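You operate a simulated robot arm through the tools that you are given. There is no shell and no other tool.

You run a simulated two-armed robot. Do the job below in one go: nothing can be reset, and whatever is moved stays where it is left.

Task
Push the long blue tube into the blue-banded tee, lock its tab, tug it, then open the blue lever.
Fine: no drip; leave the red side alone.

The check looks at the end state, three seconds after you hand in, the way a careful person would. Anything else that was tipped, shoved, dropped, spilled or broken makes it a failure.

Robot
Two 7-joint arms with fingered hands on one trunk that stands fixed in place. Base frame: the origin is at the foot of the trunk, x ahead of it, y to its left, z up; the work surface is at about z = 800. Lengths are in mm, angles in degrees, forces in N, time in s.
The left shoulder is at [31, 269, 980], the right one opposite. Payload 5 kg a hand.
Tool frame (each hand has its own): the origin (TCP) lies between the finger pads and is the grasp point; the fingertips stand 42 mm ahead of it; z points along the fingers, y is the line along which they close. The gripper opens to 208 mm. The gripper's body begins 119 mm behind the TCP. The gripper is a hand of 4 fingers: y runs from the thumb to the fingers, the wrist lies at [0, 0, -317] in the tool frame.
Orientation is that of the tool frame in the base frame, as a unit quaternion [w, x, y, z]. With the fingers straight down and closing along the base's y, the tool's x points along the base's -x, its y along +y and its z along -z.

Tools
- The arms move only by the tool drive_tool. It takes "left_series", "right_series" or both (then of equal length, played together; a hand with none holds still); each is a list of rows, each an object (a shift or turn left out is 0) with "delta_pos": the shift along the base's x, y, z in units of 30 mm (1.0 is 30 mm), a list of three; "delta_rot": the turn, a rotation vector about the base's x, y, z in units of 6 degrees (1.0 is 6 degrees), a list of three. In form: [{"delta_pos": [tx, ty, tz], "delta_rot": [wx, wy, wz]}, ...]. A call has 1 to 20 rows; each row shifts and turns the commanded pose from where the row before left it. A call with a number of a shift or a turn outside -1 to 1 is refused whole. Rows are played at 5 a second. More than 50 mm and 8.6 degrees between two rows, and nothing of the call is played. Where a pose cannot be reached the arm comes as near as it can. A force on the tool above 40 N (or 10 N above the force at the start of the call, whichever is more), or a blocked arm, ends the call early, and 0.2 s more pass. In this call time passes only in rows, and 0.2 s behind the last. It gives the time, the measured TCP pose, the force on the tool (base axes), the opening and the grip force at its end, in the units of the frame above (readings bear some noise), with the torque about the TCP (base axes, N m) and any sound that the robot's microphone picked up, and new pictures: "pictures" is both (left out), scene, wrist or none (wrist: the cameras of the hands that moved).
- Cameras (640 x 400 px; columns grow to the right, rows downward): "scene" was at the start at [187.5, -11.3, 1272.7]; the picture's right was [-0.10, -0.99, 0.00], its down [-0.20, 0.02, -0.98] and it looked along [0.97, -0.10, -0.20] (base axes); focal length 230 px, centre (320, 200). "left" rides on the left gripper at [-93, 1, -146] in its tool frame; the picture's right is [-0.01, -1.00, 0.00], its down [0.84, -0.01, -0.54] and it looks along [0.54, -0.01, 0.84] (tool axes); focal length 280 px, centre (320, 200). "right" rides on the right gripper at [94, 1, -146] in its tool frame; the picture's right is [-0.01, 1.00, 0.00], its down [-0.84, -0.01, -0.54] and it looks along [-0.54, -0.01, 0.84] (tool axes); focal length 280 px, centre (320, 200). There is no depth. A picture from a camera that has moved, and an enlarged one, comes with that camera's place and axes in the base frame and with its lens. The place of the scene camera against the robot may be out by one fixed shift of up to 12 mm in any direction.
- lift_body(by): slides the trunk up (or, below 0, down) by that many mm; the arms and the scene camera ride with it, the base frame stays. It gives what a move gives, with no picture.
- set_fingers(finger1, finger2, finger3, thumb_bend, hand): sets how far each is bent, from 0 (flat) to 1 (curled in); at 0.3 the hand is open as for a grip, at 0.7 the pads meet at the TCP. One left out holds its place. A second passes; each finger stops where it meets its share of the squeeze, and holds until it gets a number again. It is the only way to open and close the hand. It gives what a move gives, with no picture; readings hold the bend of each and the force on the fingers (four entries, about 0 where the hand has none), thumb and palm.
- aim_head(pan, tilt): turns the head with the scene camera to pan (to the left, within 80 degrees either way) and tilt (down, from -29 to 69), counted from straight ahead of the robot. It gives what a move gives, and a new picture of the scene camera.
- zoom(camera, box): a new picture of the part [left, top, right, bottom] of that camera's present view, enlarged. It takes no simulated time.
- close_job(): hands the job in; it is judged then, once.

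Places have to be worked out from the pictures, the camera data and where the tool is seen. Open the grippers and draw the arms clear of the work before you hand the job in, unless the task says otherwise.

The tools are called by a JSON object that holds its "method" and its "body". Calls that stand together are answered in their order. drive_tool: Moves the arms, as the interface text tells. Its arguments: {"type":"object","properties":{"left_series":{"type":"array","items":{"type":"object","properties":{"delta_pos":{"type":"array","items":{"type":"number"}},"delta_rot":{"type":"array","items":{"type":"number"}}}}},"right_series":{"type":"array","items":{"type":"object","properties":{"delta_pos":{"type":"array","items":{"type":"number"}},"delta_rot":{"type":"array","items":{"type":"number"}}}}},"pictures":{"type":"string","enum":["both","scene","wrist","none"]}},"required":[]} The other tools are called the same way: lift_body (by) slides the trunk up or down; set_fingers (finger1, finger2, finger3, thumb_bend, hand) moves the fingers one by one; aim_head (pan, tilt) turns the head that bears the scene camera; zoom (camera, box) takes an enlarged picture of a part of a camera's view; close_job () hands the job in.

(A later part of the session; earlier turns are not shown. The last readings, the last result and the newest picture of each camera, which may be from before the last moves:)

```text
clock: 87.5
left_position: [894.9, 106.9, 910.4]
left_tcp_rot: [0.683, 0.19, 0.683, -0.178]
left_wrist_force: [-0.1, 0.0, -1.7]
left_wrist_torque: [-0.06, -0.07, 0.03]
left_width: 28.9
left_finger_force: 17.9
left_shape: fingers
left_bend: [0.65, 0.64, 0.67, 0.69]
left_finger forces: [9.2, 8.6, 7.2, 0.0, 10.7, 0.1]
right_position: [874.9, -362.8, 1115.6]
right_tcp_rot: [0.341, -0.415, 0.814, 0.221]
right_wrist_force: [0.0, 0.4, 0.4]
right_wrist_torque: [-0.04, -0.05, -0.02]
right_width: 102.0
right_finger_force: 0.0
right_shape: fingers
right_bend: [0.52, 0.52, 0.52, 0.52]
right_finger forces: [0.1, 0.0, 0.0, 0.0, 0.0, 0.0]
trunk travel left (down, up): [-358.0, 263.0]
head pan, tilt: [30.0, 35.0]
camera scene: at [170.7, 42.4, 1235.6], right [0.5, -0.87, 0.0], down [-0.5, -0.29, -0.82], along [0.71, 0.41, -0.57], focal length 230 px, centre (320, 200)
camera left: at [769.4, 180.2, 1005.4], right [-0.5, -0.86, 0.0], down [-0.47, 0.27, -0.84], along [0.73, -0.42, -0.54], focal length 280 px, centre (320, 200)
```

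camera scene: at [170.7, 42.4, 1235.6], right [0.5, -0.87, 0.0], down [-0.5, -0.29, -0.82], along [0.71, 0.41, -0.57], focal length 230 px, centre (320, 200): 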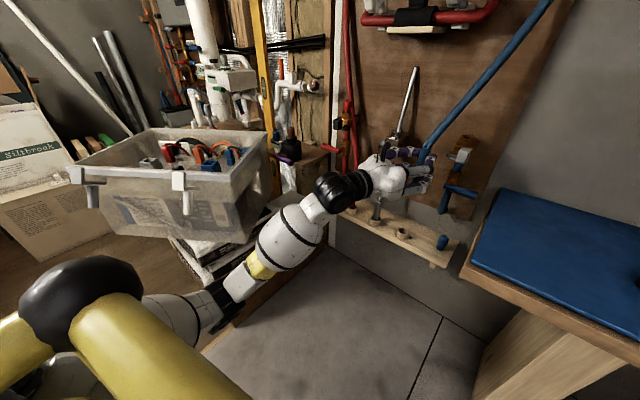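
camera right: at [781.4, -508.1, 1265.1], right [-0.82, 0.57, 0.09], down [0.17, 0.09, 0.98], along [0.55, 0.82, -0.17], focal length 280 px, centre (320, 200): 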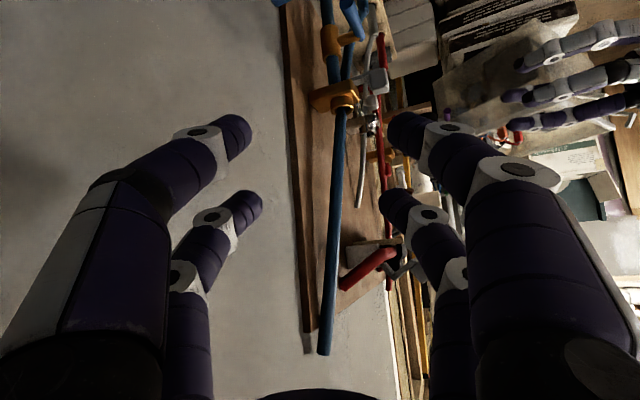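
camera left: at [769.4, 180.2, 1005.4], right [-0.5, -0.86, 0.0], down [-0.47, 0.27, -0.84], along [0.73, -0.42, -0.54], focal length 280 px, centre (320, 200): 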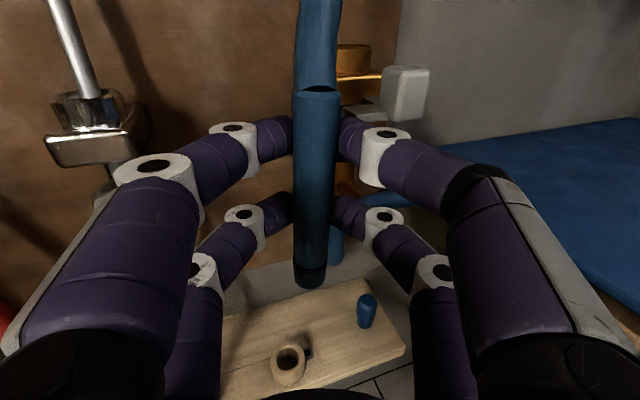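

The grip is steady, and the tube follows from its upper end, so the foot is the plug end. I keep rising to z = 1135, still well in front of the board.

{"method": "drive_tool", "body": {"left_series": [{"delta_pos": [0, -0.2, 0.8]}, {"delta_pos": [0, -0.2, 0.8]}, {"delta_pos": [0, -0.2, 0.8]}, {"delta_pos": [0, -0.2, 0.8]}, {"delta_pos": [0, -0.2, 0.8]}, {"delta_pos": [0, -0.2, 0.8]}, {"delta_pos": [0, -0.2, 0.8]}, {"delta_pos": [0, -0.2, 0.8]}, {"delta_pos": [0, -0.2, 0.8]}], "pictures": "both"}}

{"method": "zoom", "body": {"camera": "right", "box": [200, 0, 520, 240]}}

```text
clock: 89.5
left_position: [895.4, 50.8, 1126.8]
left_tcp_rot: [0.682, 0.191, 0.682, -0.18]
left_wrist_force: [0.8, 0.1, -2.3]
left_wrist_torque: [-0.05, -0.01, 0.07]
left_width: 28.8
left_finger_force: 17.7
left_shape: fingers
left_bend: [0.65, 0.64, 0.67, 0.69]
left_finger forces: [9.3, 8.5, 7.2, 0.0, 10.6, 0.0]
right_position: [874.9, -363.3, 1116.2]
right_tcp_rot: [0.341, -0.415, 0.814, 0.221]
right_wrist_force: [-0.2, -0.2, 0.7]
right_wrist_torque: [-0.06, -0.06, -0.05]
right_width: 101.8
right_finger_force: 0.0
right_shape: fingers
right_bend: [0.52, 0.52, 0.52, 0.52]
right_finger forces: [0.0, 0.0, 0.0, 0.0, 0.1, 0.1]
trunk travel left (down, up): [-358.0, 263.0]
head pan, tilt: [30.0, 35.0]
camera scene: at [170.6, 42.3, 1235.7], right [0.5, -0.87, 0.0], down [-0.5, -0.29, -0.82], along [0.71, 0.41, -0.57], focal length 230 px, centre (320, 200)
camera left: at [770.6, 124.9, 1221.5], right [-0.5, -0.86, 0.0], down [-0.47, 0.27, -0.84], along [0.73, -0.42, -0.54], focal length 280 px, centre (320, 200)
```

scene: 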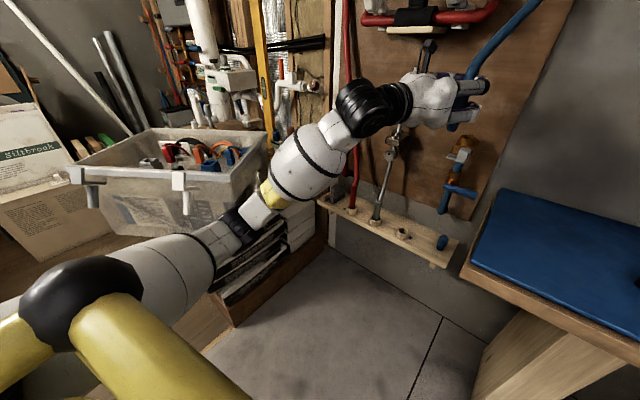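
left: 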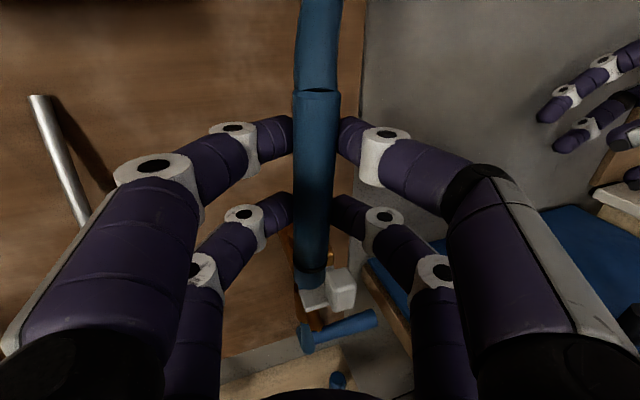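

```text
1.67 times, centred on (360, 120) of right
camera zoom: at [780.5, -505.1, 1145.9], right [-0.82, 0.56, 0.09], down [0.17, 0.09, 0.98], along [0.55, 0.82, -0.17], focal length 467 px, centre (253, 333)
```

zoom: 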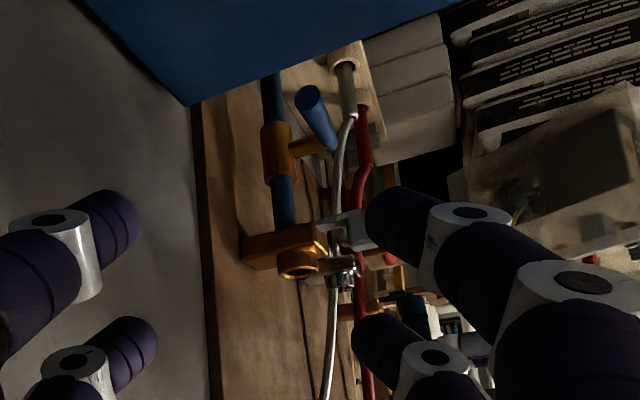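

The end of the foot is now above the collar's height, and the right camera sees the empty bore without the tube in the way. I zoom there, and on the foot from the scene camera, to measure bore and foot precisely.

{"method": "zoom", "body": {"camera": "right", "box": [310, 125, 390, 175]}}

{"method": "zoom", "body": {"camera": "scene", "box": [420, 60, 500, 220]}}

{"method": "zoom", "body": {"camera": "left", "box": [260, 200, 388, 360]}}

```text
8.00 times, centred on (350, 150) of right
camera zoom: at [780.5, -505.1, 1145.9], right [-0.82, 0.56, 0.09], down [0.17, 0.09, 0.98], along [0.55, 0.82, -0.17], focal length 2243 px, centre (80, 600)
```

zoom: 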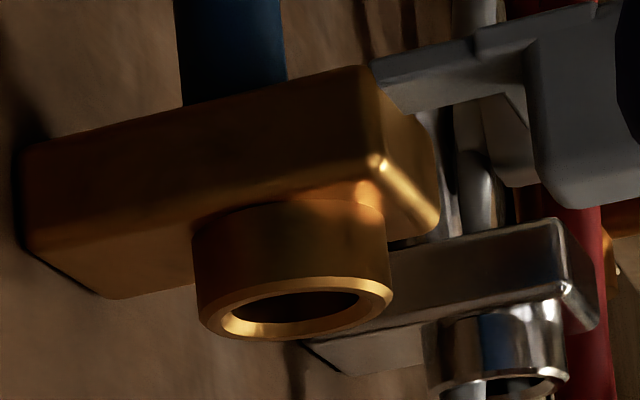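

```text
2.50 times, centred on (460, 140) of scene
camera zoom: at [170.6, 42.3, 1235.7], right [0.5, -0.87, 0.0], down [-0.5, -0.29, -0.82], along [0.71, 0.41, -0.57], focal length 576 px, centre (-30, 350)
```

zoom: 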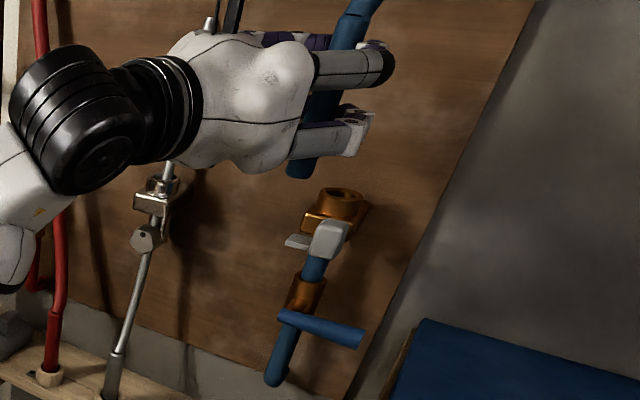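

```text
2.50 times, centred on (324, 280) of left
camera zoom: at [770.6, 124.9, 1221.5], right [-0.5, -0.86, 0.0], down [-0.47, 0.27, -0.84], along [0.73, -0.42, -0.54], focal length 701 px, centre (310, 0)
```

zoom: 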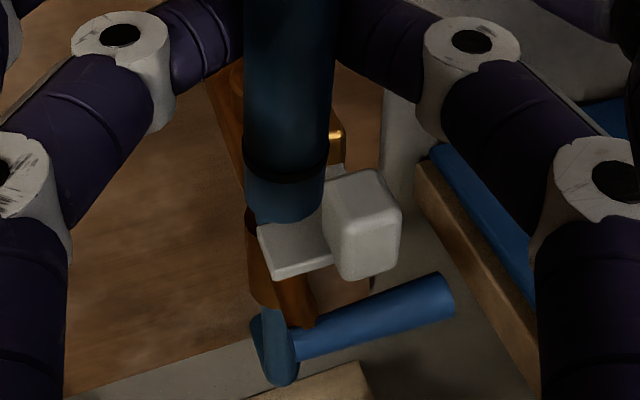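

The bore's centre triangulates to about (1039, -9.5, 979), and the foot's lower end is near (925, 43, 1017), tilted about 2 degrees in the grip. I correct that tilt and carry the end over the bore with about 35 mm of height to spare.

{"method": "drive_tool", "body": {"left_series": [{"delta_pos": [0.62, -0.26, 0], "delta_rot": [-0.287, 0.169, 0]}, {"delta_pos": [0.62, -0.26, 0]}, {"delta_pos": [0.62, -0.26, 0]}, {"delta_pos": [0.62, -0.26, 0]}, {"delta_pos": [0.62, -0.26, 0]}, {"delta_pos": [0.62, -0.26, 0]}], "pictures": "both"}}

{"method": "zoom", "body": {"camera": "right", "box": [290, 100, 450, 240]}}

{"method": "zoom", "body": {"camera": "left", "box": [250, 70, 390, 370]}}

```text
clock: 90.9
left_position: [1007.8, 5.6, 1126.5]
left_tcp_rot: [0.679, 0.177, 0.687, -0.191]
left_wrist_force: [-0.6, -0.6, -0.9]
left_wrist_torque: [-0.02, 0.01, 0.03]
left_width: 28.8
left_finger_force: 17.8
left_shape: fingers
left_bend: [0.65, 0.64, 0.67, 0.69]
left_finger forces: [9.2, 8.7, 7.2, 0.0, 10.7, 0.0]
right_position: [876.0, -363.9, 1113.1]
right_tcp_rot: [0.34, -0.415, 0.814, 0.221]
right_wrist_force: [0.8, -0.3, -0.4]
right_wrist_torque: [0.01, -0.01, -0.01]
right_width: 102.5
right_finger_force: 0.1
right_shape: fingers
right_bend: [0.52, 0.52, 0.52, 0.52]
right_finger forces: [0.1, 0.0, 0.1, 0.0, 0.1, 0.0]
trunk travel left (down, up): [-358.0, 263.0]
head pan, tilt: [30.0, 35.0]
camera scene: at [171.0, 42.4, 1235.4], right [0.5, -0.87, 0.0], down [-0.5, -0.29, -0.82], along [0.71, 0.41, -0.57], focal length 230 px, centre (320, 200)
camera left: at [884.9, 82.5, 1220.7], right [-0.5, -0.86, 0.03], down [-0.48, 0.25, -0.84], along [0.72, -0.44, -0.54], focal length 280 px, centre (320, 200)
```

scene: 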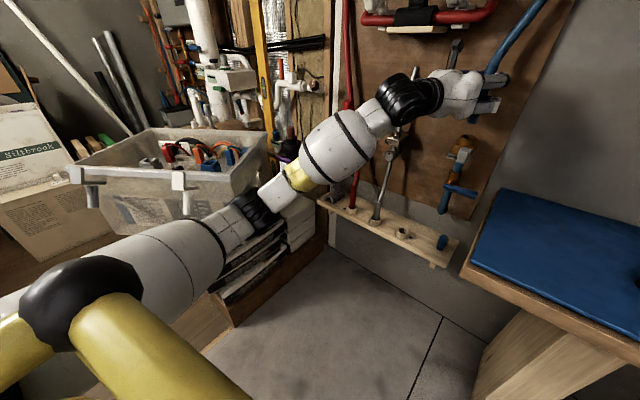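
left: 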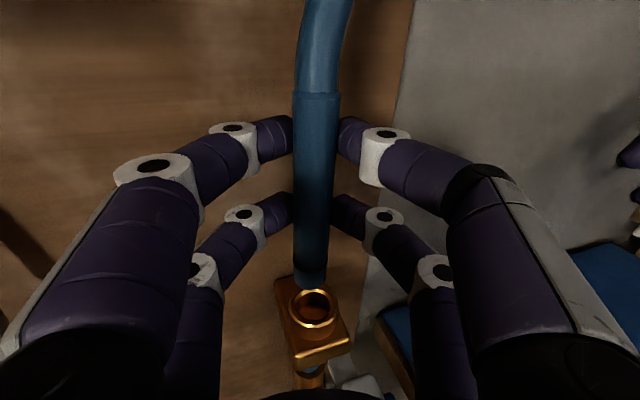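

```text
2.86 times, centred on (370, 170) of right
camera zoom: at [781.0, -505.0, 1145.2], right [-0.82, 0.56, 0.09], down [0.17, 0.09, 0.98], along [0.55, 0.82, -0.17], focal length 801 px, centre (177, 286)
```

zoom: 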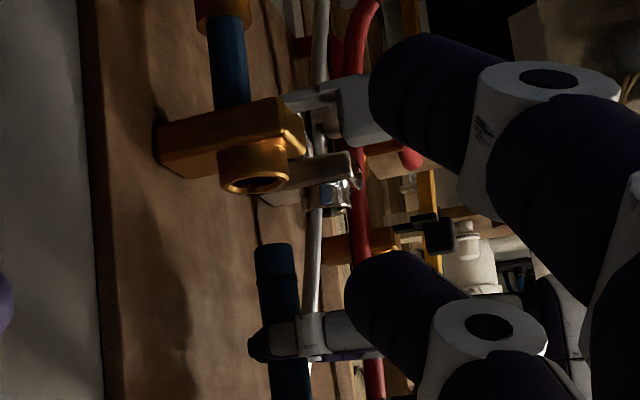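

```text
1.33 times, centred on (320, 220) of left
camera zoom: at [884.9, 82.5, 1220.7], right [-0.5, -0.86, 0.03], down [-0.48, 0.25, -0.84], along [0.72, -0.44, -0.54], focal length 374 px, centre (320, 173)
```

zoom: 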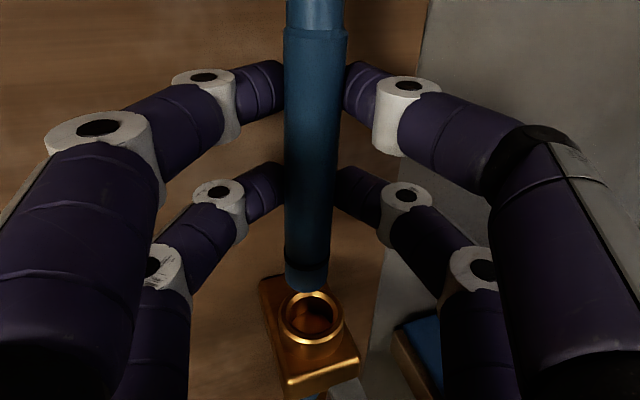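

Combining both wrist views, the foot's end is at about (1032, -1, 1026) and the bore at (1038, -9.5, 978). I shift by (+5, -8.5) and come down 25 mm, still above the rim, then check again.

{"method": "drive_tool", "body": {"left_series": [{"delta_pos": [0.08, -0.14, -0.4]}, {"delta_pos": [0.08, -0.14, -0.43]}], "pictures": "wrist"}}

{"method": "zoom", "body": {"camera": "right", "box": [310, 130, 390, 210]}}

{"method": "zoom", "body": {"camera": "left", "box": [260, 230, 372, 350]}}

```text
clock: 91.5
left_position: [1014.0, -2.4, 1099.3]
left_tcp_rot: [0.68, 0.179, 0.686, -0.19]
left_wrist_force: [0.4, 0.5, -0.2]
left_wrist_torque: [0.01, 0.01, -0.02]
left_width: 28.9
left_finger_force: 17.8
left_shape: fingers
left_bend: [0.65, 0.64, 0.67, 0.69]
left_finger forces: [9.2, 8.6, 7.2, 0.0, 10.6, 0.1]
right_position: [877.3, -362.8, 1114.1]
right_tcp_rot: [0.341, -0.416, 0.813, 0.221]
right_wrist_force: [0.5, -0.4, -0.8]
right_wrist_torque: [0.02, -0.01, 0.02]
right_width: 101.9
right_finger_force: 0.0
right_shape: fingers
right_bend: [0.52, 0.52, 0.52, 0.52]
right_finger forces: [0.0, 0.0, 0.0, 0.0, 0.0, 0.1]
trunk travel left (down, up): [-358.0, 263.0]
head pan, tilt: [30.0, 35.0]
camera left: at [890.2, 74.1, 1194.9], right [-0.5, -0.86, 0.03], down [-0.48, 0.25, -0.84], along [0.72, -0.44, -0.54], focal length 280 px, centre (320, 200)
```

left: 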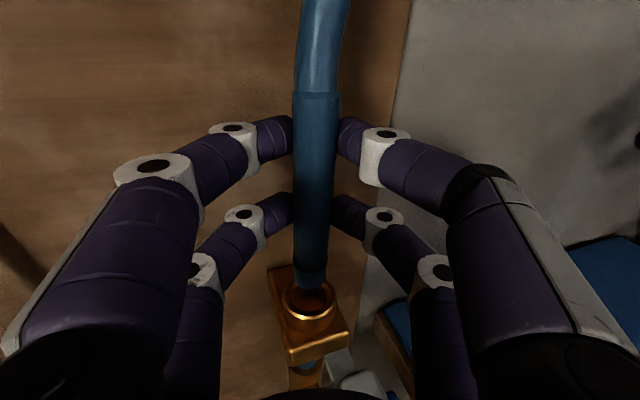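

```text
5.00 times, centred on (350, 170) of right
camera zoom: at [781.4, -504.8, 1144.9], right [-0.82, 0.56, 0.09], down [0.17, 0.09, 0.98], along [0.55, 0.82, -0.17], focal length 1402 px, centre (170, 350)
```

zoom: 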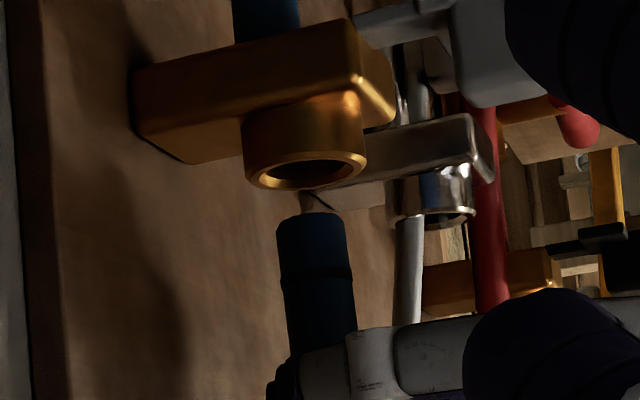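

```text
3.33 times, centred on (316, 290) of left
camera zoom: at [890.2, 74.1, 1194.9], right [-0.5, -0.86, 0.03], down [-0.48, 0.25, -0.84], along [0.72, -0.44, -0.54], focal length 935 px, centre (333, -100)
```

zoom: 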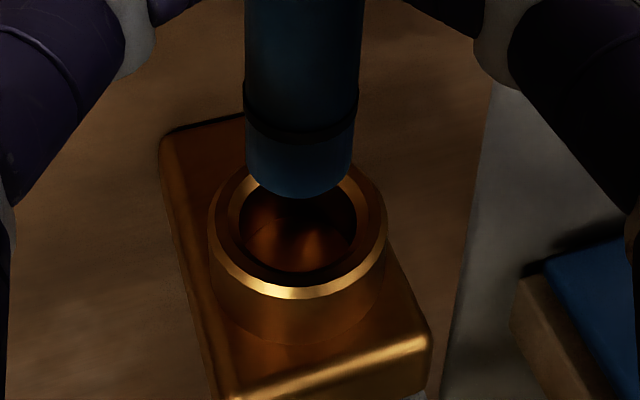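

Both views now agree to about 1 mm: the foot's end hangs 22 mm above the rim, near vertical. I add 1 mm in x and lower in small steps, watching the force.

{"method": "drive_tool", "body": {"left_series": [{"delta_pos": [0.03, 0, -0.3]}, {"delta_pos": [0, 0, -0.3]}, {"delta_pos": [0, 0, -0.2]}], "pictures": "wrist"}}

{"method": "zoom", "body": {"camera": "right", "box": [310, 130, 390, 210]}}

{"method": "zoom", "body": {"camera": "left", "box": [260, 230, 372, 350]}}

```text
clock: 92.3
left_position: [1013.1, -1.9, 1077.2]
left_tcp_rot: [0.679, 0.178, 0.686, -0.191]
left_wrist_force: [0.1, -0.3, -0.3]
left_wrist_torque: [-0.02, 0.0, -0.02]
left_width: 28.6
left_finger_force: 18.1
left_shape: fingers
left_bend: [0.65, 0.64, 0.67, 0.69]
left_finger forces: [9.2, 8.7, 7.1, 0.1, 10.6, 0.0]
right_position: [875.5, -363.6, 1114.6]
right_tcp_rot: [0.341, -0.415, 0.814, 0.221]
right_wrist_force: [-0.8, 0.4, -0.1]
right_wrist_torque: [0.0, -0.05, 0.0]
right_width: 102.0
right_finger_force: 0.1
right_shape: fingers
right_bend: [0.52, 0.52, 0.52, 0.52]
right_finger forces: [0.0, 0.1, 0.0, 0.1, 0.1, 0.0]
trunk travel left (down, up): [-358.0, 263.0]
head pan, tilt: [30.0, 35.0]
camera left: at [890.4, 74.4, 1171.6], right [-0.5, -0.86, 0.03], down [-0.48, 0.25, -0.84], along [0.72, -0.44, -0.54], focal length 280 px, centre (320, 200)
```

left: 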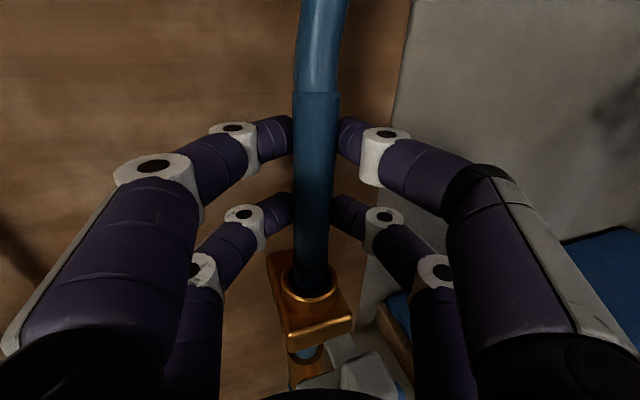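

```text
5.00 times, centred on (350, 170) of right
camera zoom: at [781.2, -504.7, 1145.2], right [-0.82, 0.56, 0.09], down [0.17, 0.09, 0.98], along [0.55, 0.82, -0.17], focal length 1402 px, centre (170, 350)
```

zoom: 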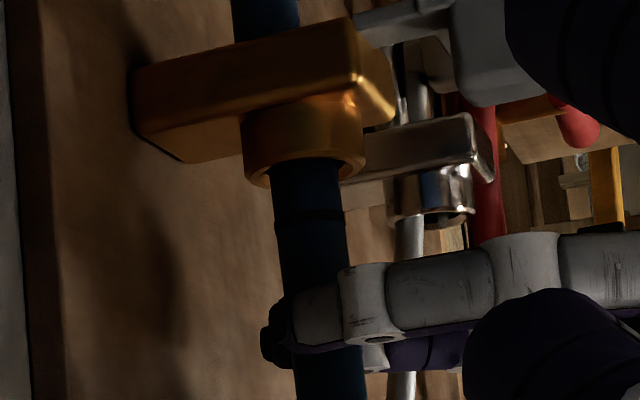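

```text
3.33 times, centred on (316, 290) of left
camera zoom: at [890.4, 74.4, 1171.6], right [-0.5, -0.86, 0.03], down [-0.48, 0.25, -0.84], along [0.72, -0.44, -0.54], focal length 935 px, centre (333, -100)
```

zoom: 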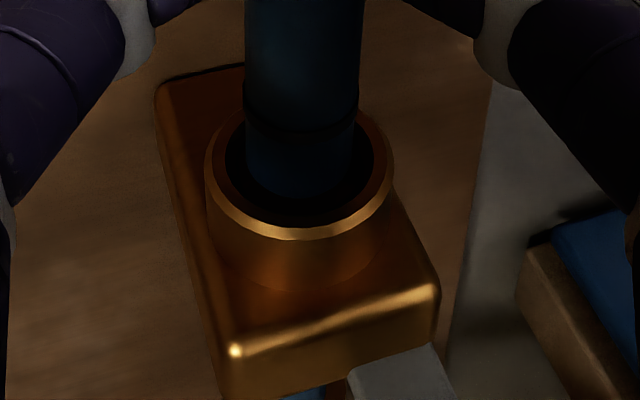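

The end is entering the collar's mouth with no force, about 1 mm toward me. I nudge +1.2 mm in x and lower on in 6 mm steps.

{"method": "drive_tool", "body": {"left_series": [{"delta_pos": [0.04, 0, -0.2]}, {"delta_pos": [0, 0, -0.2]}, {"delta_pos": [0, 0, -0.2]}], "pictures": "wrist"}}

{"method": "zoom", "body": {"camera": "right", "box": [310, 130, 390, 210]}}

{"method": "zoom", "body": {"camera": "left", "box": [260, 230, 372, 350]}}

```text
clock: 93.1
left_position: [1014.6, -3.1, 1059.6]
left_tcp_rot: [0.679, 0.177, 0.686, -0.191]
left_wrist_force: [-0.1, 0.5, -1.0]
left_wrist_torque: [-0.01, 0.02, -0.01]
left_width: 28.8
left_finger_force: 17.7
left_shape: fingers
left_bend: [0.65, 0.64, 0.67, 0.69]
left_finger forces: [9.2, 8.7, 7.4, 0.1, 10.5, 0.0]
right_position: [875.1, -362.8, 1114.9]
right_tcp_rot: [0.341, -0.416, 0.814, 0.222]
right_wrist_force: [-0.4, 0.5, 0.0]
right_wrist_torque: [0.0, -0.01, 0.01]
right_width: 102.0
right_finger_force: 0.0
right_shape: fingers
right_bend: [0.52, 0.52, 0.52, 0.52]
right_finger forces: [0.0, 0.0, 0.0, 0.0, 0.1, 0.1]
trunk travel left (down, up): [-358.0, 263.0]
head pan, tilt: [30.0, 35.0]
camera left: at [891.2, 74.3, 1154.0], right [-0.5, -0.86, 0.03], down [-0.48, 0.25, -0.84], along [0.72, -0.44, -0.54], focal length 280 px, centre (320, 200)
```

left: 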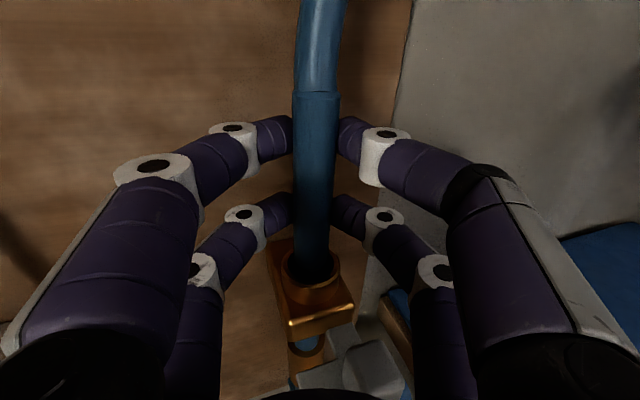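

```text
5.00 times, centred on (350, 170) of right
camera zoom: at [781.2, -504.8, 1145.2], right [-0.82, 0.56, 0.09], down [0.17, 0.09, 0.98], along [0.55, 0.82, -0.17], focal length 1402 px, centre (170, 350)
```

zoom: 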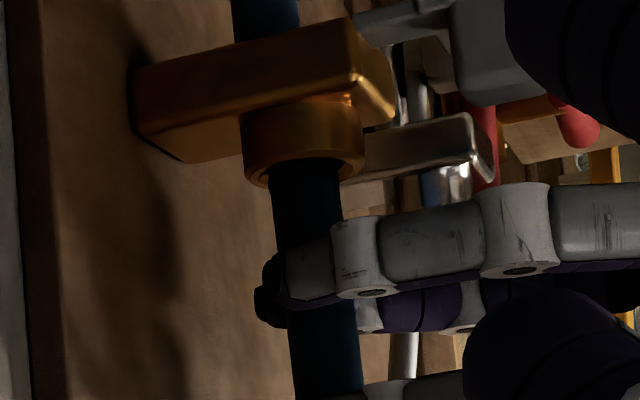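

```text
3.33 times, centred on (316, 290) of left
camera zoom: at [891.2, 74.3, 1154.0], right [-0.5, -0.86, 0.03], down [-0.48, 0.25, -0.84], along [0.72, -0.44, -0.54], focal length 935 px, centre (333, -100)
```

zoom: 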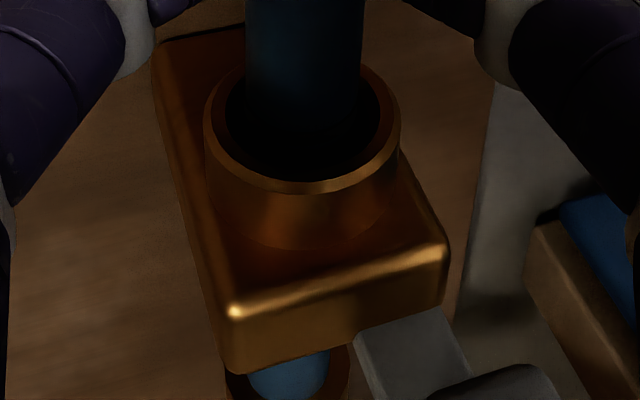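

The band has reached the rim and the foot is sliding in freely, centred in both views. I keep pushing down.

{"method": "drive_tool", "body": {"left_series": [{"delta_pos": [0, 0, -0.2]}, {"delta_pos": [0, 0, -0.2]}, {"delta_pos": [0, 0, -0.2]}], "pictures": "wrist"}}

{"method": "zoom", "body": {"camera": "right", "box": [310, 130, 390, 210]}}

```text
clock: 93.9
left_position: [1015.8, -1.1, 1038.1]
left_tcp_rot: [0.678, 0.179, 0.687, -0.189]
left_wrist_force: [5.9, -1.9, -1.1]
left_wrist_torque: [-0.06, -0.2, 0.07]
left_width: 7.9
left_finger_force: 4.9
left_shape: fingers
left_bend: [0.69, 0.67, 0.71, 0.72]
left_finger forces: [0.0, 5.3, 4.5, 0.1, 0.1, 0.0]
right_position: [875.3, -363.6, 1113.9]
right_tcp_rot: [0.341, -0.415, 0.814, 0.222]
right_wrist_force: [-0.3, -0.5, 1.0]
right_wrist_torque: [-0.03, -0.05, -0.07]
right_width: 102.0
right_finger_force: 0.0
right_shape: fingers
right_bend: [0.52, 0.52, 0.52, 0.52]
right_finger forces: [0.0, 0.1, 0.0, 0.0, 0.1, 0.1]
trunk travel left (down, up): [-358.0, 263.0]
head pan, tilt: [30.0, 35.0]
camera left: at [892.7, 74.5, 1134.1], right [-0.5, -0.86, 0.03], down [-0.49, 0.25, -0.84], along [0.72, -0.44, -0.55], focal length 280 px, centre (320, 200)
```

left: 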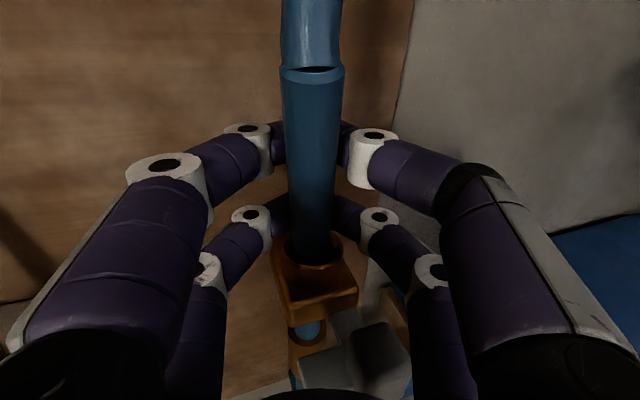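

```text
5.00 times, centred on (350, 170) of right
camera zoom: at [780.8, -505.2, 1145.0], right [-0.82, 0.56, 0.09], down [0.17, 0.09, 0.98], along [0.55, 0.82, -0.17], focal length 1402 px, centre (170, 350)
```

zoom: 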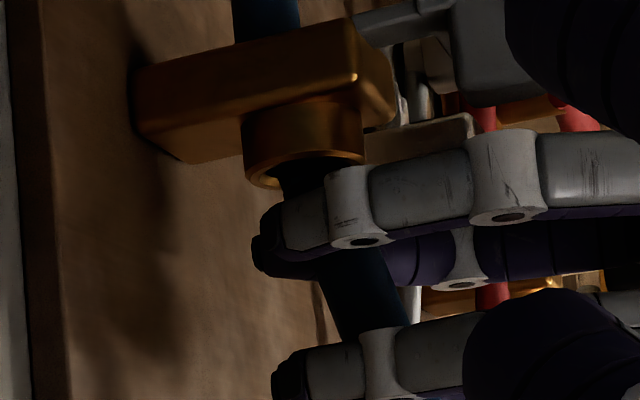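

The foot met resistance and slid up into the cage of the digits, so it is now leaning toward me with its lower end in the bore. I move the hand forward about 8 mm to stand it upright, and look at how deep it sits.

{"method": "drive_tool", "body": {"left_series": [{"delta_pos": [0.12, -0.07, 0]}, {"delta_pos": [0.12, -0.07, 0]}], "pictures": "wrist"}}

{"method": "zoom", "body": {"camera": "right", "box": [310, 130, 390, 210]}}

{"method": "zoom", "body": {"camera": "left", "box": [260, 190, 372, 310]}}

```text
clock: 94.5
left_position: [1021.8, -5.7, 1041.9]
left_tcp_rot: [0.679, 0.179, 0.686, -0.19]
left_wrist_force: [-0.2, 0.2, -0.1]
left_wrist_torque: [0.03, -0.05, 0.01]
left_width: 8.0
left_finger_force: 1.0
left_shape: fingers
left_bend: [0.69, 0.69, 0.71, 0.72]
left_finger forces: [0.0, 1.0, 0.5, 0.0, 0.1, 0.0]
right_position: [875.2, -362.3, 1114.3]
right_tcp_rot: [0.34, -0.416, 0.814, 0.222]
right_wrist_force: [0.4, -0.1, -0.4]
right_wrist_torque: [0.01, 0.0, 0.0]
right_width: 101.9
right_finger_force: 0.1
right_shape: fingers
right_bend: [0.52, 0.52, 0.52, 0.52]
right_finger forces: [0.0, 0.0, 0.1, 0.1, 0.0, 0.0]
trunk travel left (down, up): [-358.0, 263.0]
head pan, tilt: [30.0, 35.0]
camera left: at [898.6, 70.2, 1136.2], right [-0.5, -0.86, 0.03], down [-0.48, 0.25, -0.84], along [0.72, -0.44, -0.54], focal length 280 px, centre (320, 200)
```

left: 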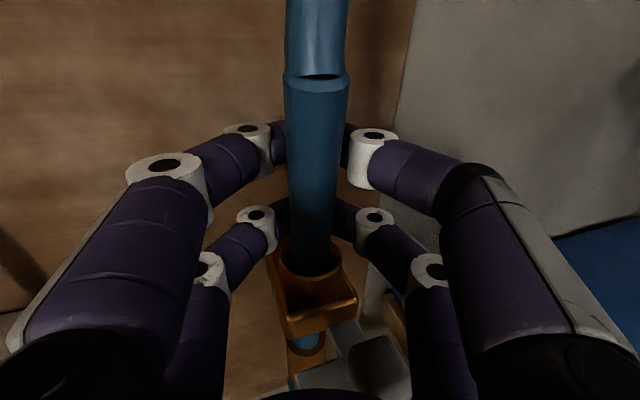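

```text
5.00 times, centred on (350, 170) of right
camera zoom: at [781.1, -504.8, 1145.3], right [-0.82, 0.56, 0.09], down [0.17, 0.09, 0.98], along [0.55, 0.82, -0.17], focal length 1402 px, centre (170, 350)
```

zoom: 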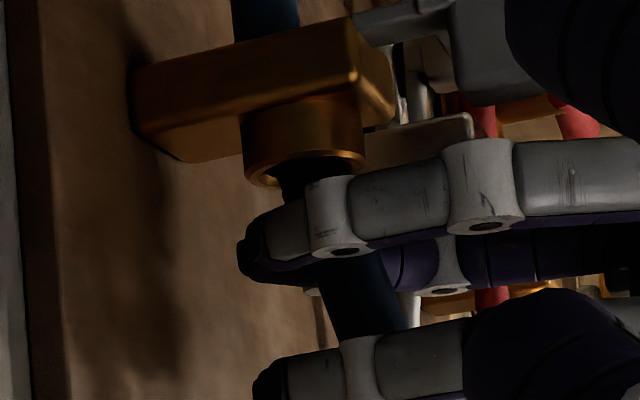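

```text
3.33 times, centred on (316, 250) of left
camera zoom: at [898.6, 70.2, 1136.2], right [-0.5, -0.86, 0.03], down [-0.48, 0.25, -0.84], along [0.72, -0.44, -0.54], focal length 935 px, centre (333, 33)
```

zoom: 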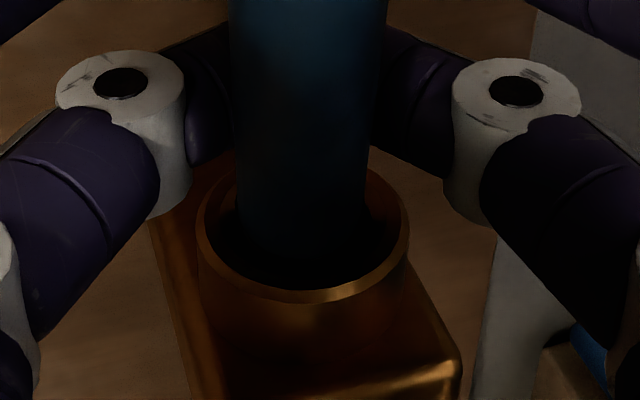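

The foot still leans toward me in the right-hand view. I look from the scene camera as well, to judge its lean and depth.

{"method": "aim_head", "body": {"pan": 0, "tilt": 15}}

{"method": "zoom", "body": {"camera": "right", "box": [280, 60, 460, 260]}}

{"method": "zoom", "body": {"camera": "right", "box": [336, 146, 376, 176]}}

```text
clock: 95.5
left_position: [1021.9, -6.7, 1041.9]
left_tcp_rot: [0.68, 0.178, 0.686, -0.19]
left_wrist_force: [-0.1, 0.5, -1.2]
left_wrist_torque: [0.04, -0.02, 0.01]
left_width: 7.7
left_finger_force: 1.1
left_shape: fingers
left_bend: [0.69, 0.69, 0.71, 0.72]
left_finger forces: [0.0, 0.9, 0.6, 0.0, 0.0, 0.0]
right_position: [876.4, -363.2, 1114.6]
right_tcp_rot: [0.341, -0.415, 0.814, 0.221]
right_wrist_force: [0.1, -0.4, 0.3]
right_wrist_torque: [-0.02, -0.05, -0.01]
right_width: 102.0
right_finger_force: 0.1
right_shape: fingers
right_bend: [0.52, 0.52, 0.52, 0.52]
right_finger forces: [0.1, 0.1, 0.1, 0.1, 0.1, 0.1]
trunk travel left (down, up): [-358.0, 263.0]
head pan, tilt: [0.0, 15.0]
camera scene: at [188.2, -1.6, 1267.4], right [0.0, -1.0, 0.0], down [-0.26, 0.0, -0.97], along [0.97, 0.0, -0.26], focal length 230 px, centre (320, 200)
```

scene: 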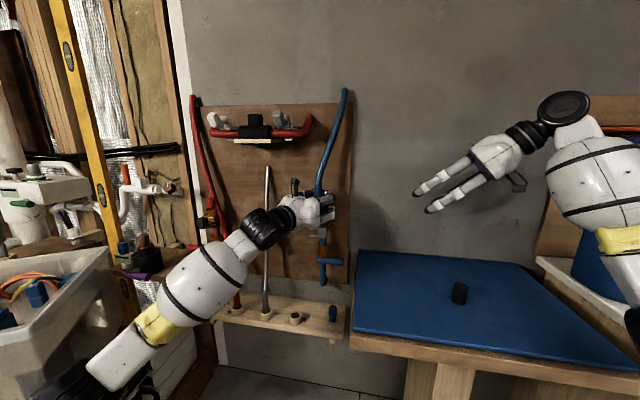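

```text
2.00 times, centred on (370, 160) of right
camera zoom: at [781.1, -504.8, 1145.3], right [-0.82, 0.56, 0.09], down [0.17, 0.09, 0.98], along [0.55, 0.82, -0.17], focal length 561 px, centre (220, 280)
```

zoom: 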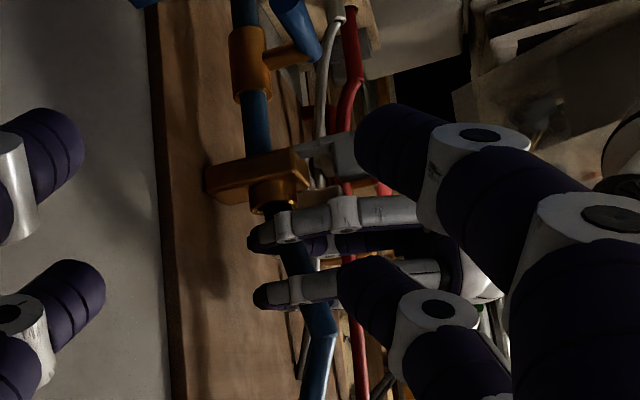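

```text
13.33 times, centred on (356, 161) of right
camera zoom: at [781.1, -504.8, 1145.3], right [-0.82, 0.56, 0.09], down [0.17, 0.09, 0.98], along [0.55, 0.82, -0.17], focal length 3738 px, centre (-160, 720)
```

zoom: 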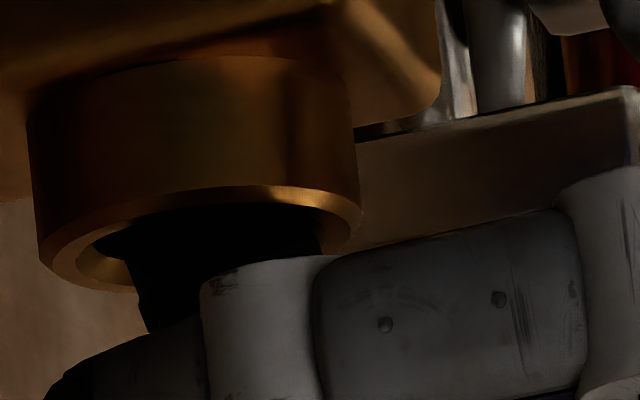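

The foot leans about 16 degrees toward my hand in the bore. I open, pitch the hand up to match that lean, and grip it squarely again so I can swing it upright.

{"method": "set_fingers", "body": {"hand": "left", "finger1": 0.56, "finger2": 0.56, "finger3": 0.56, "thumb_bend": 0.56}}

{"method": "drive_tool", "body": {"left_series": [{"delta_pos": [-0.29, 0.2, -0.03], "delta_rot": [-0.447, -0.769, 0]}, {"delta_pos": [-0.29, 0.2, -0.03], "delta_rot": [-0.447, -0.769, 0]}, {"delta_pos": [-0.29, 0.2, -0.03], "delta_rot": [-0.447, -0.769, 0]}], "pictures": "wrist"}}

{"method": "zoom", "body": {"camera": "right", "box": [280, 100, 440, 240]}}

```text
clock: 96.5
left_position: [1022.4, -6.6, 1041.9]
left_tcp_rot: [0.68, 0.178, 0.686, -0.189]
left_wrist_force: [0.0, -0.3, -1.2]
left_wrist_torque: [0.01, -0.02, -0.01]
left_width: 80.5
left_finger_force: 0.0
left_shape: fingers
left_bend: [0.56, 0.56, 0.56, 0.56]
left_finger forces: [0.0, 0.0, 0.0, 0.0, 0.0, 0.0]
right_position: [875.8, -362.1, 1114.3]
right_tcp_rot: [0.341, -0.415, 0.814, 0.222]
right_wrist_force: [0.4, -0.7, 0.0]
right_wrist_torque: [0.0, -0.02, 0.04]
right_width: 102.0
right_finger_force: 0.0
right_shape: fingers
right_bend: [0.52, 0.52, 0.52, 0.52]
right_finger forces: [0.1, 0.1, 0.1, 0.0, 0.1, 0.1]
trunk travel left (down, up): [-358.0, 263.0]
head pan, tilt: [0.0, 15.0]
```

```text
clock: 97.3
left_position: [996.0, 12.9, 1038.4]
left_tcp_rot: [0.769, 0.151, 0.584, -0.214]
left_wrist_force: [0.7, -1.1, 1.6]
left_wrist_torque: [0.0, 0.04, -0.03]
left_width: 80.4
left_finger_force: 0.1
left_shape: fingers
left_bend: [0.56, 0.56, 0.56, 0.56]
left_finger forces: [0.0, 0.0, 0.1, 0.0, 0.0, 0.0]
right_position: [876.5, -363.3, 1114.1]
right_tcp_rot: [0.34, -0.416, 0.814, 0.221]
right_wrist_force: [2.0, -0.1, -0.5]
right_wrist_torque: [0.12, 0.04, 0.1]
right_width: 101.8
right_finger_force: 0.0
right_shape: fingers
right_bend: [0.52, 0.52, 0.52, 0.52]
right_finger forces: [0.0, 0.1, 0.0, 0.0, 0.0, 0.1]
trunk travel left (down, up): [-358.0, 263.0]
head pan, tilt: [0.0, 15.0]
camera left: at [855.0, 98.8, 1089.6], right [-0.51, -0.86, 0.03], down [-0.26, 0.12, -0.96], along [0.82, -0.5, -0.29], focal length 280 px, centre (320, 200)
```

left: 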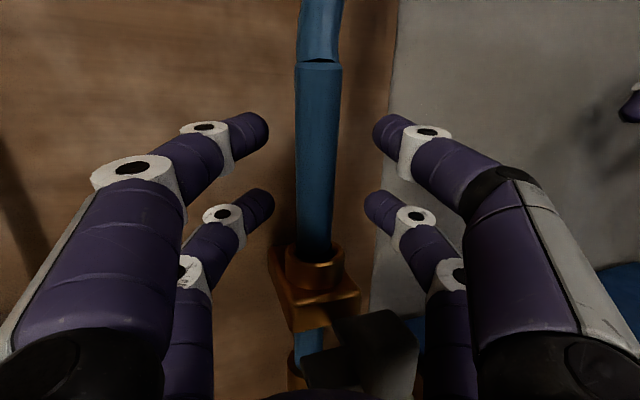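

```text
2.86 times, centred on (360, 170) of right
camera zoom: at [781.8, -504.8, 1144.4], right [-0.82, 0.56, 0.09], down [0.17, 0.09, 0.98], along [0.55, 0.82, -0.17], focal length 801 px, centre (206, 286)
```

zoom: 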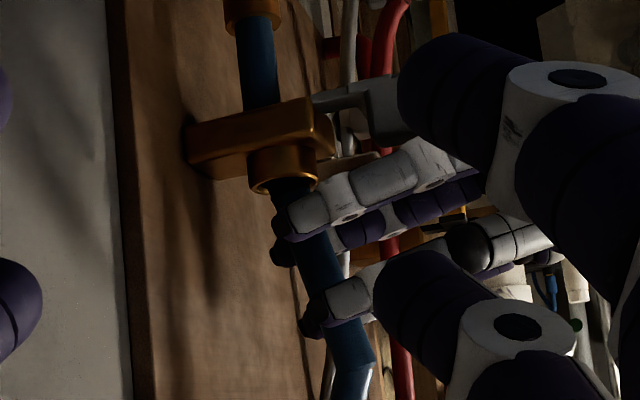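

The hand now matches the foot's lean. I close on it.

{"method": "set_fingers", "body": {"hand": "left", "finger1": 0.72, "finger2": 0.72, "finger3": 0.72, "thumb_bend": 0.72}}

{"method": "zoom", "body": {"camera": "left", "box": [160, 40, 480, 320]}}

{"method": "zoom", "body": {"camera": "right", "box": [280, 100, 440, 240]}}

```text
clock: 98.3
left_position: [995.1, 12.2, 1040.5]
left_tcp_rot: [0.769, 0.151, 0.583, -0.215]
left_wrist_force: [2.5, -0.8, 5.6]
left_wrist_torque: [-0.02, -0.2, 0.16]
left_width: 31.1
left_finger_force: 18.3
left_shape: fingers
left_bend: [0.65, 0.65, 0.67, 0.68]
left_finger forces: [9.0, 9.1, 6.6, 0.0, 12.0, 0.0]
right_position: [875.8, -362.9, 1115.6]
right_tcp_rot: [0.341, -0.415, 0.814, 0.221]
right_wrist_force: [0.6, 0.4, 0.5]
right_wrist_torque: [0.01, -0.01, -0.01]
right_width: 101.9
right_finger_force: 0.1
right_shape: fingers
right_bend: [0.52, 0.52, 0.52, 0.52]
right_finger forces: [0.0, 0.0, 0.1, 0.0, 0.0, 0.0]
trunk travel left (down, up): [-358.0, 263.0]
head pan, tilt: [0.0, 15.0]
```

```text
1.43 times, centred on (320, 180) of left
camera zoom: at [854.3, 98.4, 1090.5], right [-0.51, -0.86, 0.03], down [-0.26, 0.12, -0.96], along [0.82, -0.5, -0.29], focal length 401 px, centre (320, 229)
```

zoom: 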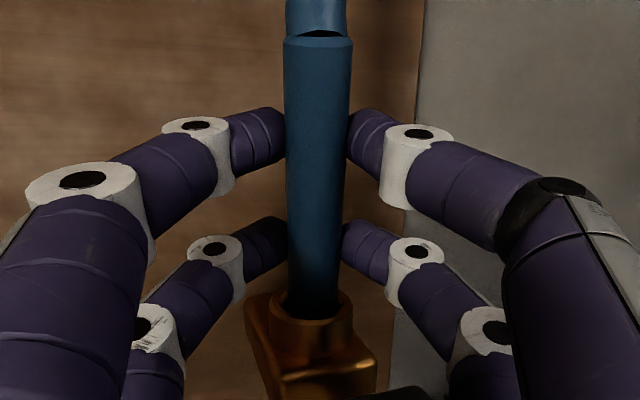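

```text
2.86 times, centred on (360, 170) of right
camera zoom: at [780.8, -504.8, 1145.6], right [-0.82, 0.56, 0.09], down [0.17, 0.09, 0.98], along [0.55, 0.82, -0.17], focal length 801 px, centre (206, 286)
```

zoom: 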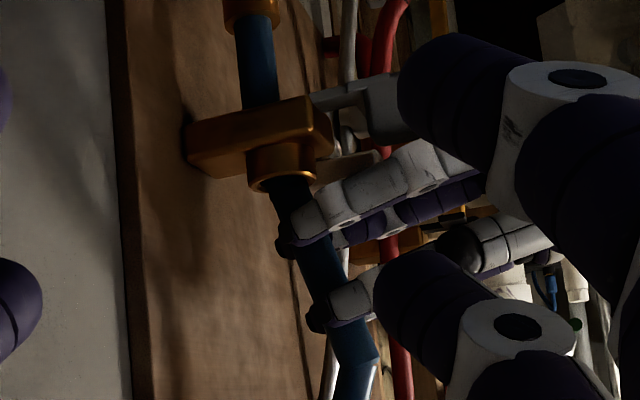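

All four digits hold the foot again, and its end is about 27 mm below the rim. I swing it upright about the bore while keeping its depth.

{"method": "drive_tool", "body": {"left_series": [{"delta_pos": [0.213, -0.084, 0.135], "delta_rot": [0.447, 0.769, 0]}, {"delta_pos": [0.213, -0.084, 0.135], "delta_rot": [0.447, 0.769, 0]}, {"delta_pos": [0.213, -0.084, 0.135], "delta_rot": [0.447, 0.769, 0]}], "pictures": "wrist"}}

{"method": "zoom", "body": {"camera": "right", "box": [310, 130, 390, 210]}}

{"method": "zoom", "body": {"camera": "left", "box": [260, 210, 372, 330]}}

```text
clock: 99.1
left_position: [1014.6, 4.5, 1049.6]
left_tcp_rot: [0.679, 0.178, 0.687, -0.191]
left_wrist_force: [-1.1, -0.6, -1.1]
left_wrist_torque: [-0.09, -0.04, 0.02]
left_width: 30.6
left_finger_force: 18.3
left_shape: fingers
left_bend: [0.64, 0.65, 0.67, 0.69]
left_finger forces: [9.8, 9.0, 7.2, 0.0, 11.5, 0.0]
right_position: [873.7, -362.0, 1115.7]
right_tcp_rot: [0.341, -0.415, 0.814, 0.221]
right_wrist_force: [0.0, -0.3, 1.4]
right_wrist_torque: [-0.02, -0.07, -0.06]
right_width: 102.0
right_finger_force: 0.1
right_shape: fingers
right_bend: [0.52, 0.52, 0.52, 0.52]
right_finger forces: [0.0, 0.0, 0.0, 0.0, 0.1, 0.1]
trunk travel left (down, up): [-358.0, 263.0]
head pan, tilt: [0.0, 15.0]
camera left: at [891.5, 80.6, 1145.0], right [-0.5, -0.86, 0.03], down [-0.48, 0.25, -0.84], along [0.72, -0.44, -0.54], focal length 280 px, centre (320, 200)
```

left: 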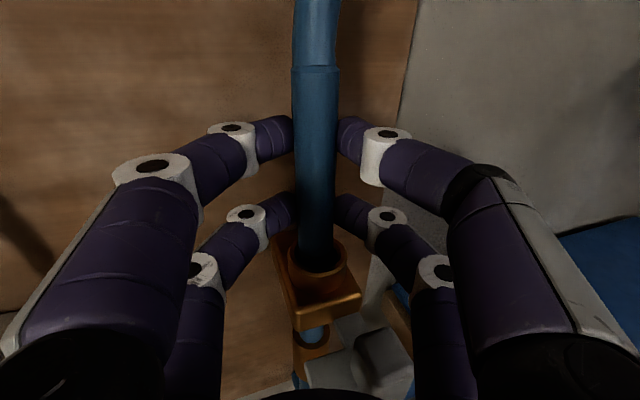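

```text
5.00 times, centred on (350, 170) of right
camera zoom: at [780.2, -505.1, 1146.1], right [-0.82, 0.56, 0.09], down [0.17, 0.09, 0.98], along [0.55, 0.82, -0.17], focal length 1402 px, centre (170, 350)
```

zoom: 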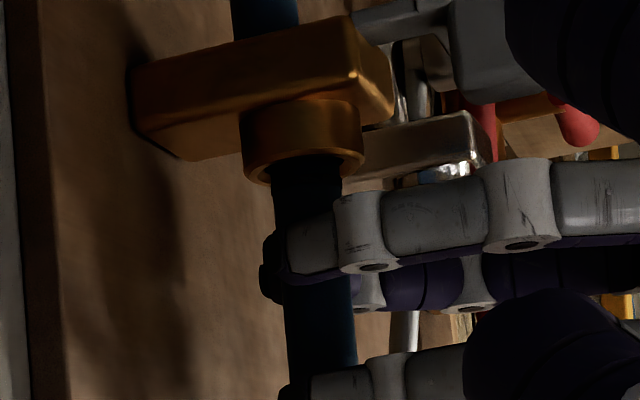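

```text
3.33 times, centred on (316, 270) of left
camera zoom: at [891.5, 80.6, 1145.0], right [-0.5, -0.86, 0.03], down [-0.48, 0.25, -0.84], along [0.72, -0.44, -0.54], focal length 935 px, centre (333, -33)
```

zoom: 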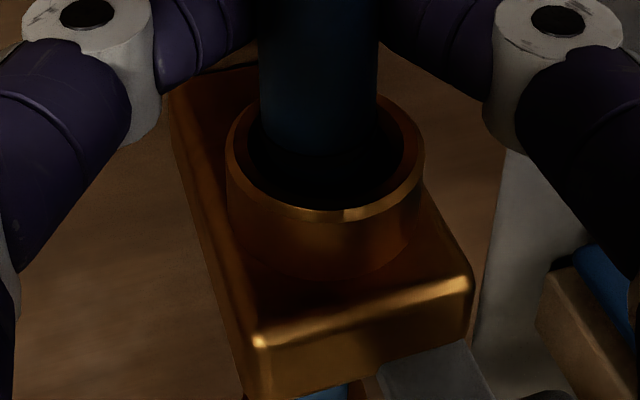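

The foot is upright again but sits about 2.6 mm to the left of the bore's centre. I shift it by (+0.5, -2.6) and press down in 3 mm steps.

{"method": "drive_tool", "body": {"left_series": [{"delta_pos": [0.017, -0.087, 0]}, {"delta_pos": [0, 0, -0.1]}], "pictures": "none"}}

{"method": "drive_tool", "body": {"left_series": [{"delta_pos": [0, 0, -0.1]}], "pictures": "none"}}

{"method": "drive_tool", "body": {"left_series": [{"delta_pos": [0, 0, -0.1]}], "pictures": "wrist"}}

{"method": "zoom", "body": {"camera": "right", "box": [310, 130, 390, 210]}}

```text
clock: 99.7
left_position: [1014.2, 2.3, 1047.0]
left_tcp_rot: [0.679, 0.178, 0.686, -0.19]
left_wrist_force: [-0.9, 0.4, -0.3]
left_wrist_torque: [0.03, 0.0, 0.02]
left_width: 31.0
left_finger_force: 18.8
left_shape: fingers
left_bend: [0.64, 0.65, 0.67, 0.69]
left_finger forces: [9.8, 9.1, 7.0, 0.0, 11.5, 0.0]
right_position: [874.6, -363.1, 1114.4]
right_tcp_rot: [0.341, -0.415, 0.814, 0.221]
right_wrist_force: [-0.6, -0.4, 0.5]
right_wrist_torque: [0.03, 0.01, -0.01]
right_width: 101.9
right_finger_force: 0.0
right_shape: fingers
right_bend: [0.52, 0.52, 0.52, 0.52]
right_finger forces: [0.1, 0.1, 0.1, 0.1, 0.0, 0.1]
trunk travel left (down, up): [-358.0, 263.0]
head pan, tilt: [0.0, 15.0]
```

```text
clock: 100.1
left_position: [1015.3, 2.1, 1046.9]
left_tcp_rot: [0.68, 0.178, 0.685, -0.191]
left_wrist_force: [0.9, -1.1, 6.5]
left_wrist_torque: [-0.01, -0.24, 0.01]
left_width: 31.0
left_finger_force: 18.4
left_shape: fingers
left_bend: [0.64, 0.65, 0.67, 0.69]
left_finger forces: [9.5, 9.2, 6.8, 0.0, 11.7, 0.0]
right_position: [875.2, -363.1, 1115.5]
right_tcp_rot: [0.341, -0.415, 0.814, 0.221]
right_wrist_force: [0.3, -0.9, -0.4]
right_wrist_torque: [-0.02, -0.01, 0.05]
right_width: 102.1
right_finger_force: 0.0
right_shape: fingers
right_bend: [0.52, 0.52, 0.52, 0.52]
right_finger forces: [0.0, 0.1, 0.1, 0.0, 0.1, 0.0]
trunk travel left (down, up): [-358.0, 263.0]
head pan, tilt: [0.0, 15.0]
```

```text
clock: 100.5
left_position: [1014.6, 1.1, 1045.7]
left_tcp_rot: [0.681, 0.178, 0.684, -0.191]
left_wrist_force: [0.9, -1.0, 15.5]
left_wrist_torque: [-0.05, -0.63, -0.01]
left_width: 31.1
left_finger_force: 18.7
left_shape: fingers
left_bend: [0.64, 0.65, 0.67, 0.69]
left_finger forces: [9.1, 9.5, 6.2, 0.0, 12.1, 0.0]
right_position: [875.3, -363.3, 1116.7]
right_tcp_rot: [0.341, -0.417, 0.813, 0.222]
right_wrist_force: [1.2, 1.4, -0.2]
right_wrist_torque: [0.04, 0.02, 0.04]
right_width: 102.1
right_finger_force: 0.0
right_shape: fingers
right_bend: [0.52, 0.52, 0.52, 0.52]
right_finger forces: [0.0, 0.0, 0.1, 0.0, 0.1, 0.0]
trunk travel left (down, up): [-358.0, 263.0]
head pan, tilt: [0.0, 15.0]
camera left: at [889.8, 78.4, 1140.2], right [-0.5, -0.86, 0.03], down [-0.48, 0.25, -0.84], along [0.72, -0.44, -0.54], focal length 280 px, centre (320, 200)
```

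left: 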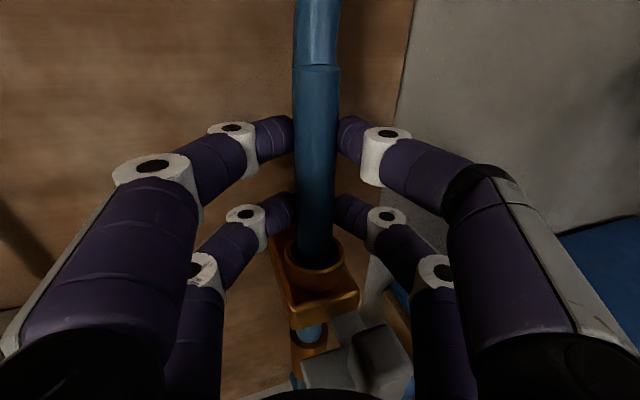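

```text
5.00 times, centred on (350, 170) of right
camera zoom: at [780.1, -504.9, 1146.3], right [-0.82, 0.56, 0.09], down [0.17, 0.09, 0.98], along [0.55, 0.82, -0.17], focal length 1402 px, centre (170, 350)
```

zoom: 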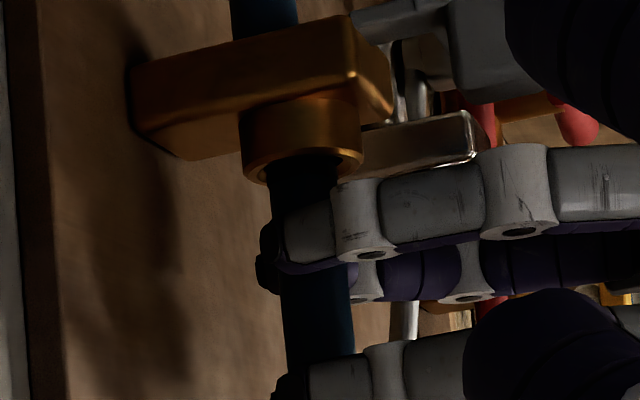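

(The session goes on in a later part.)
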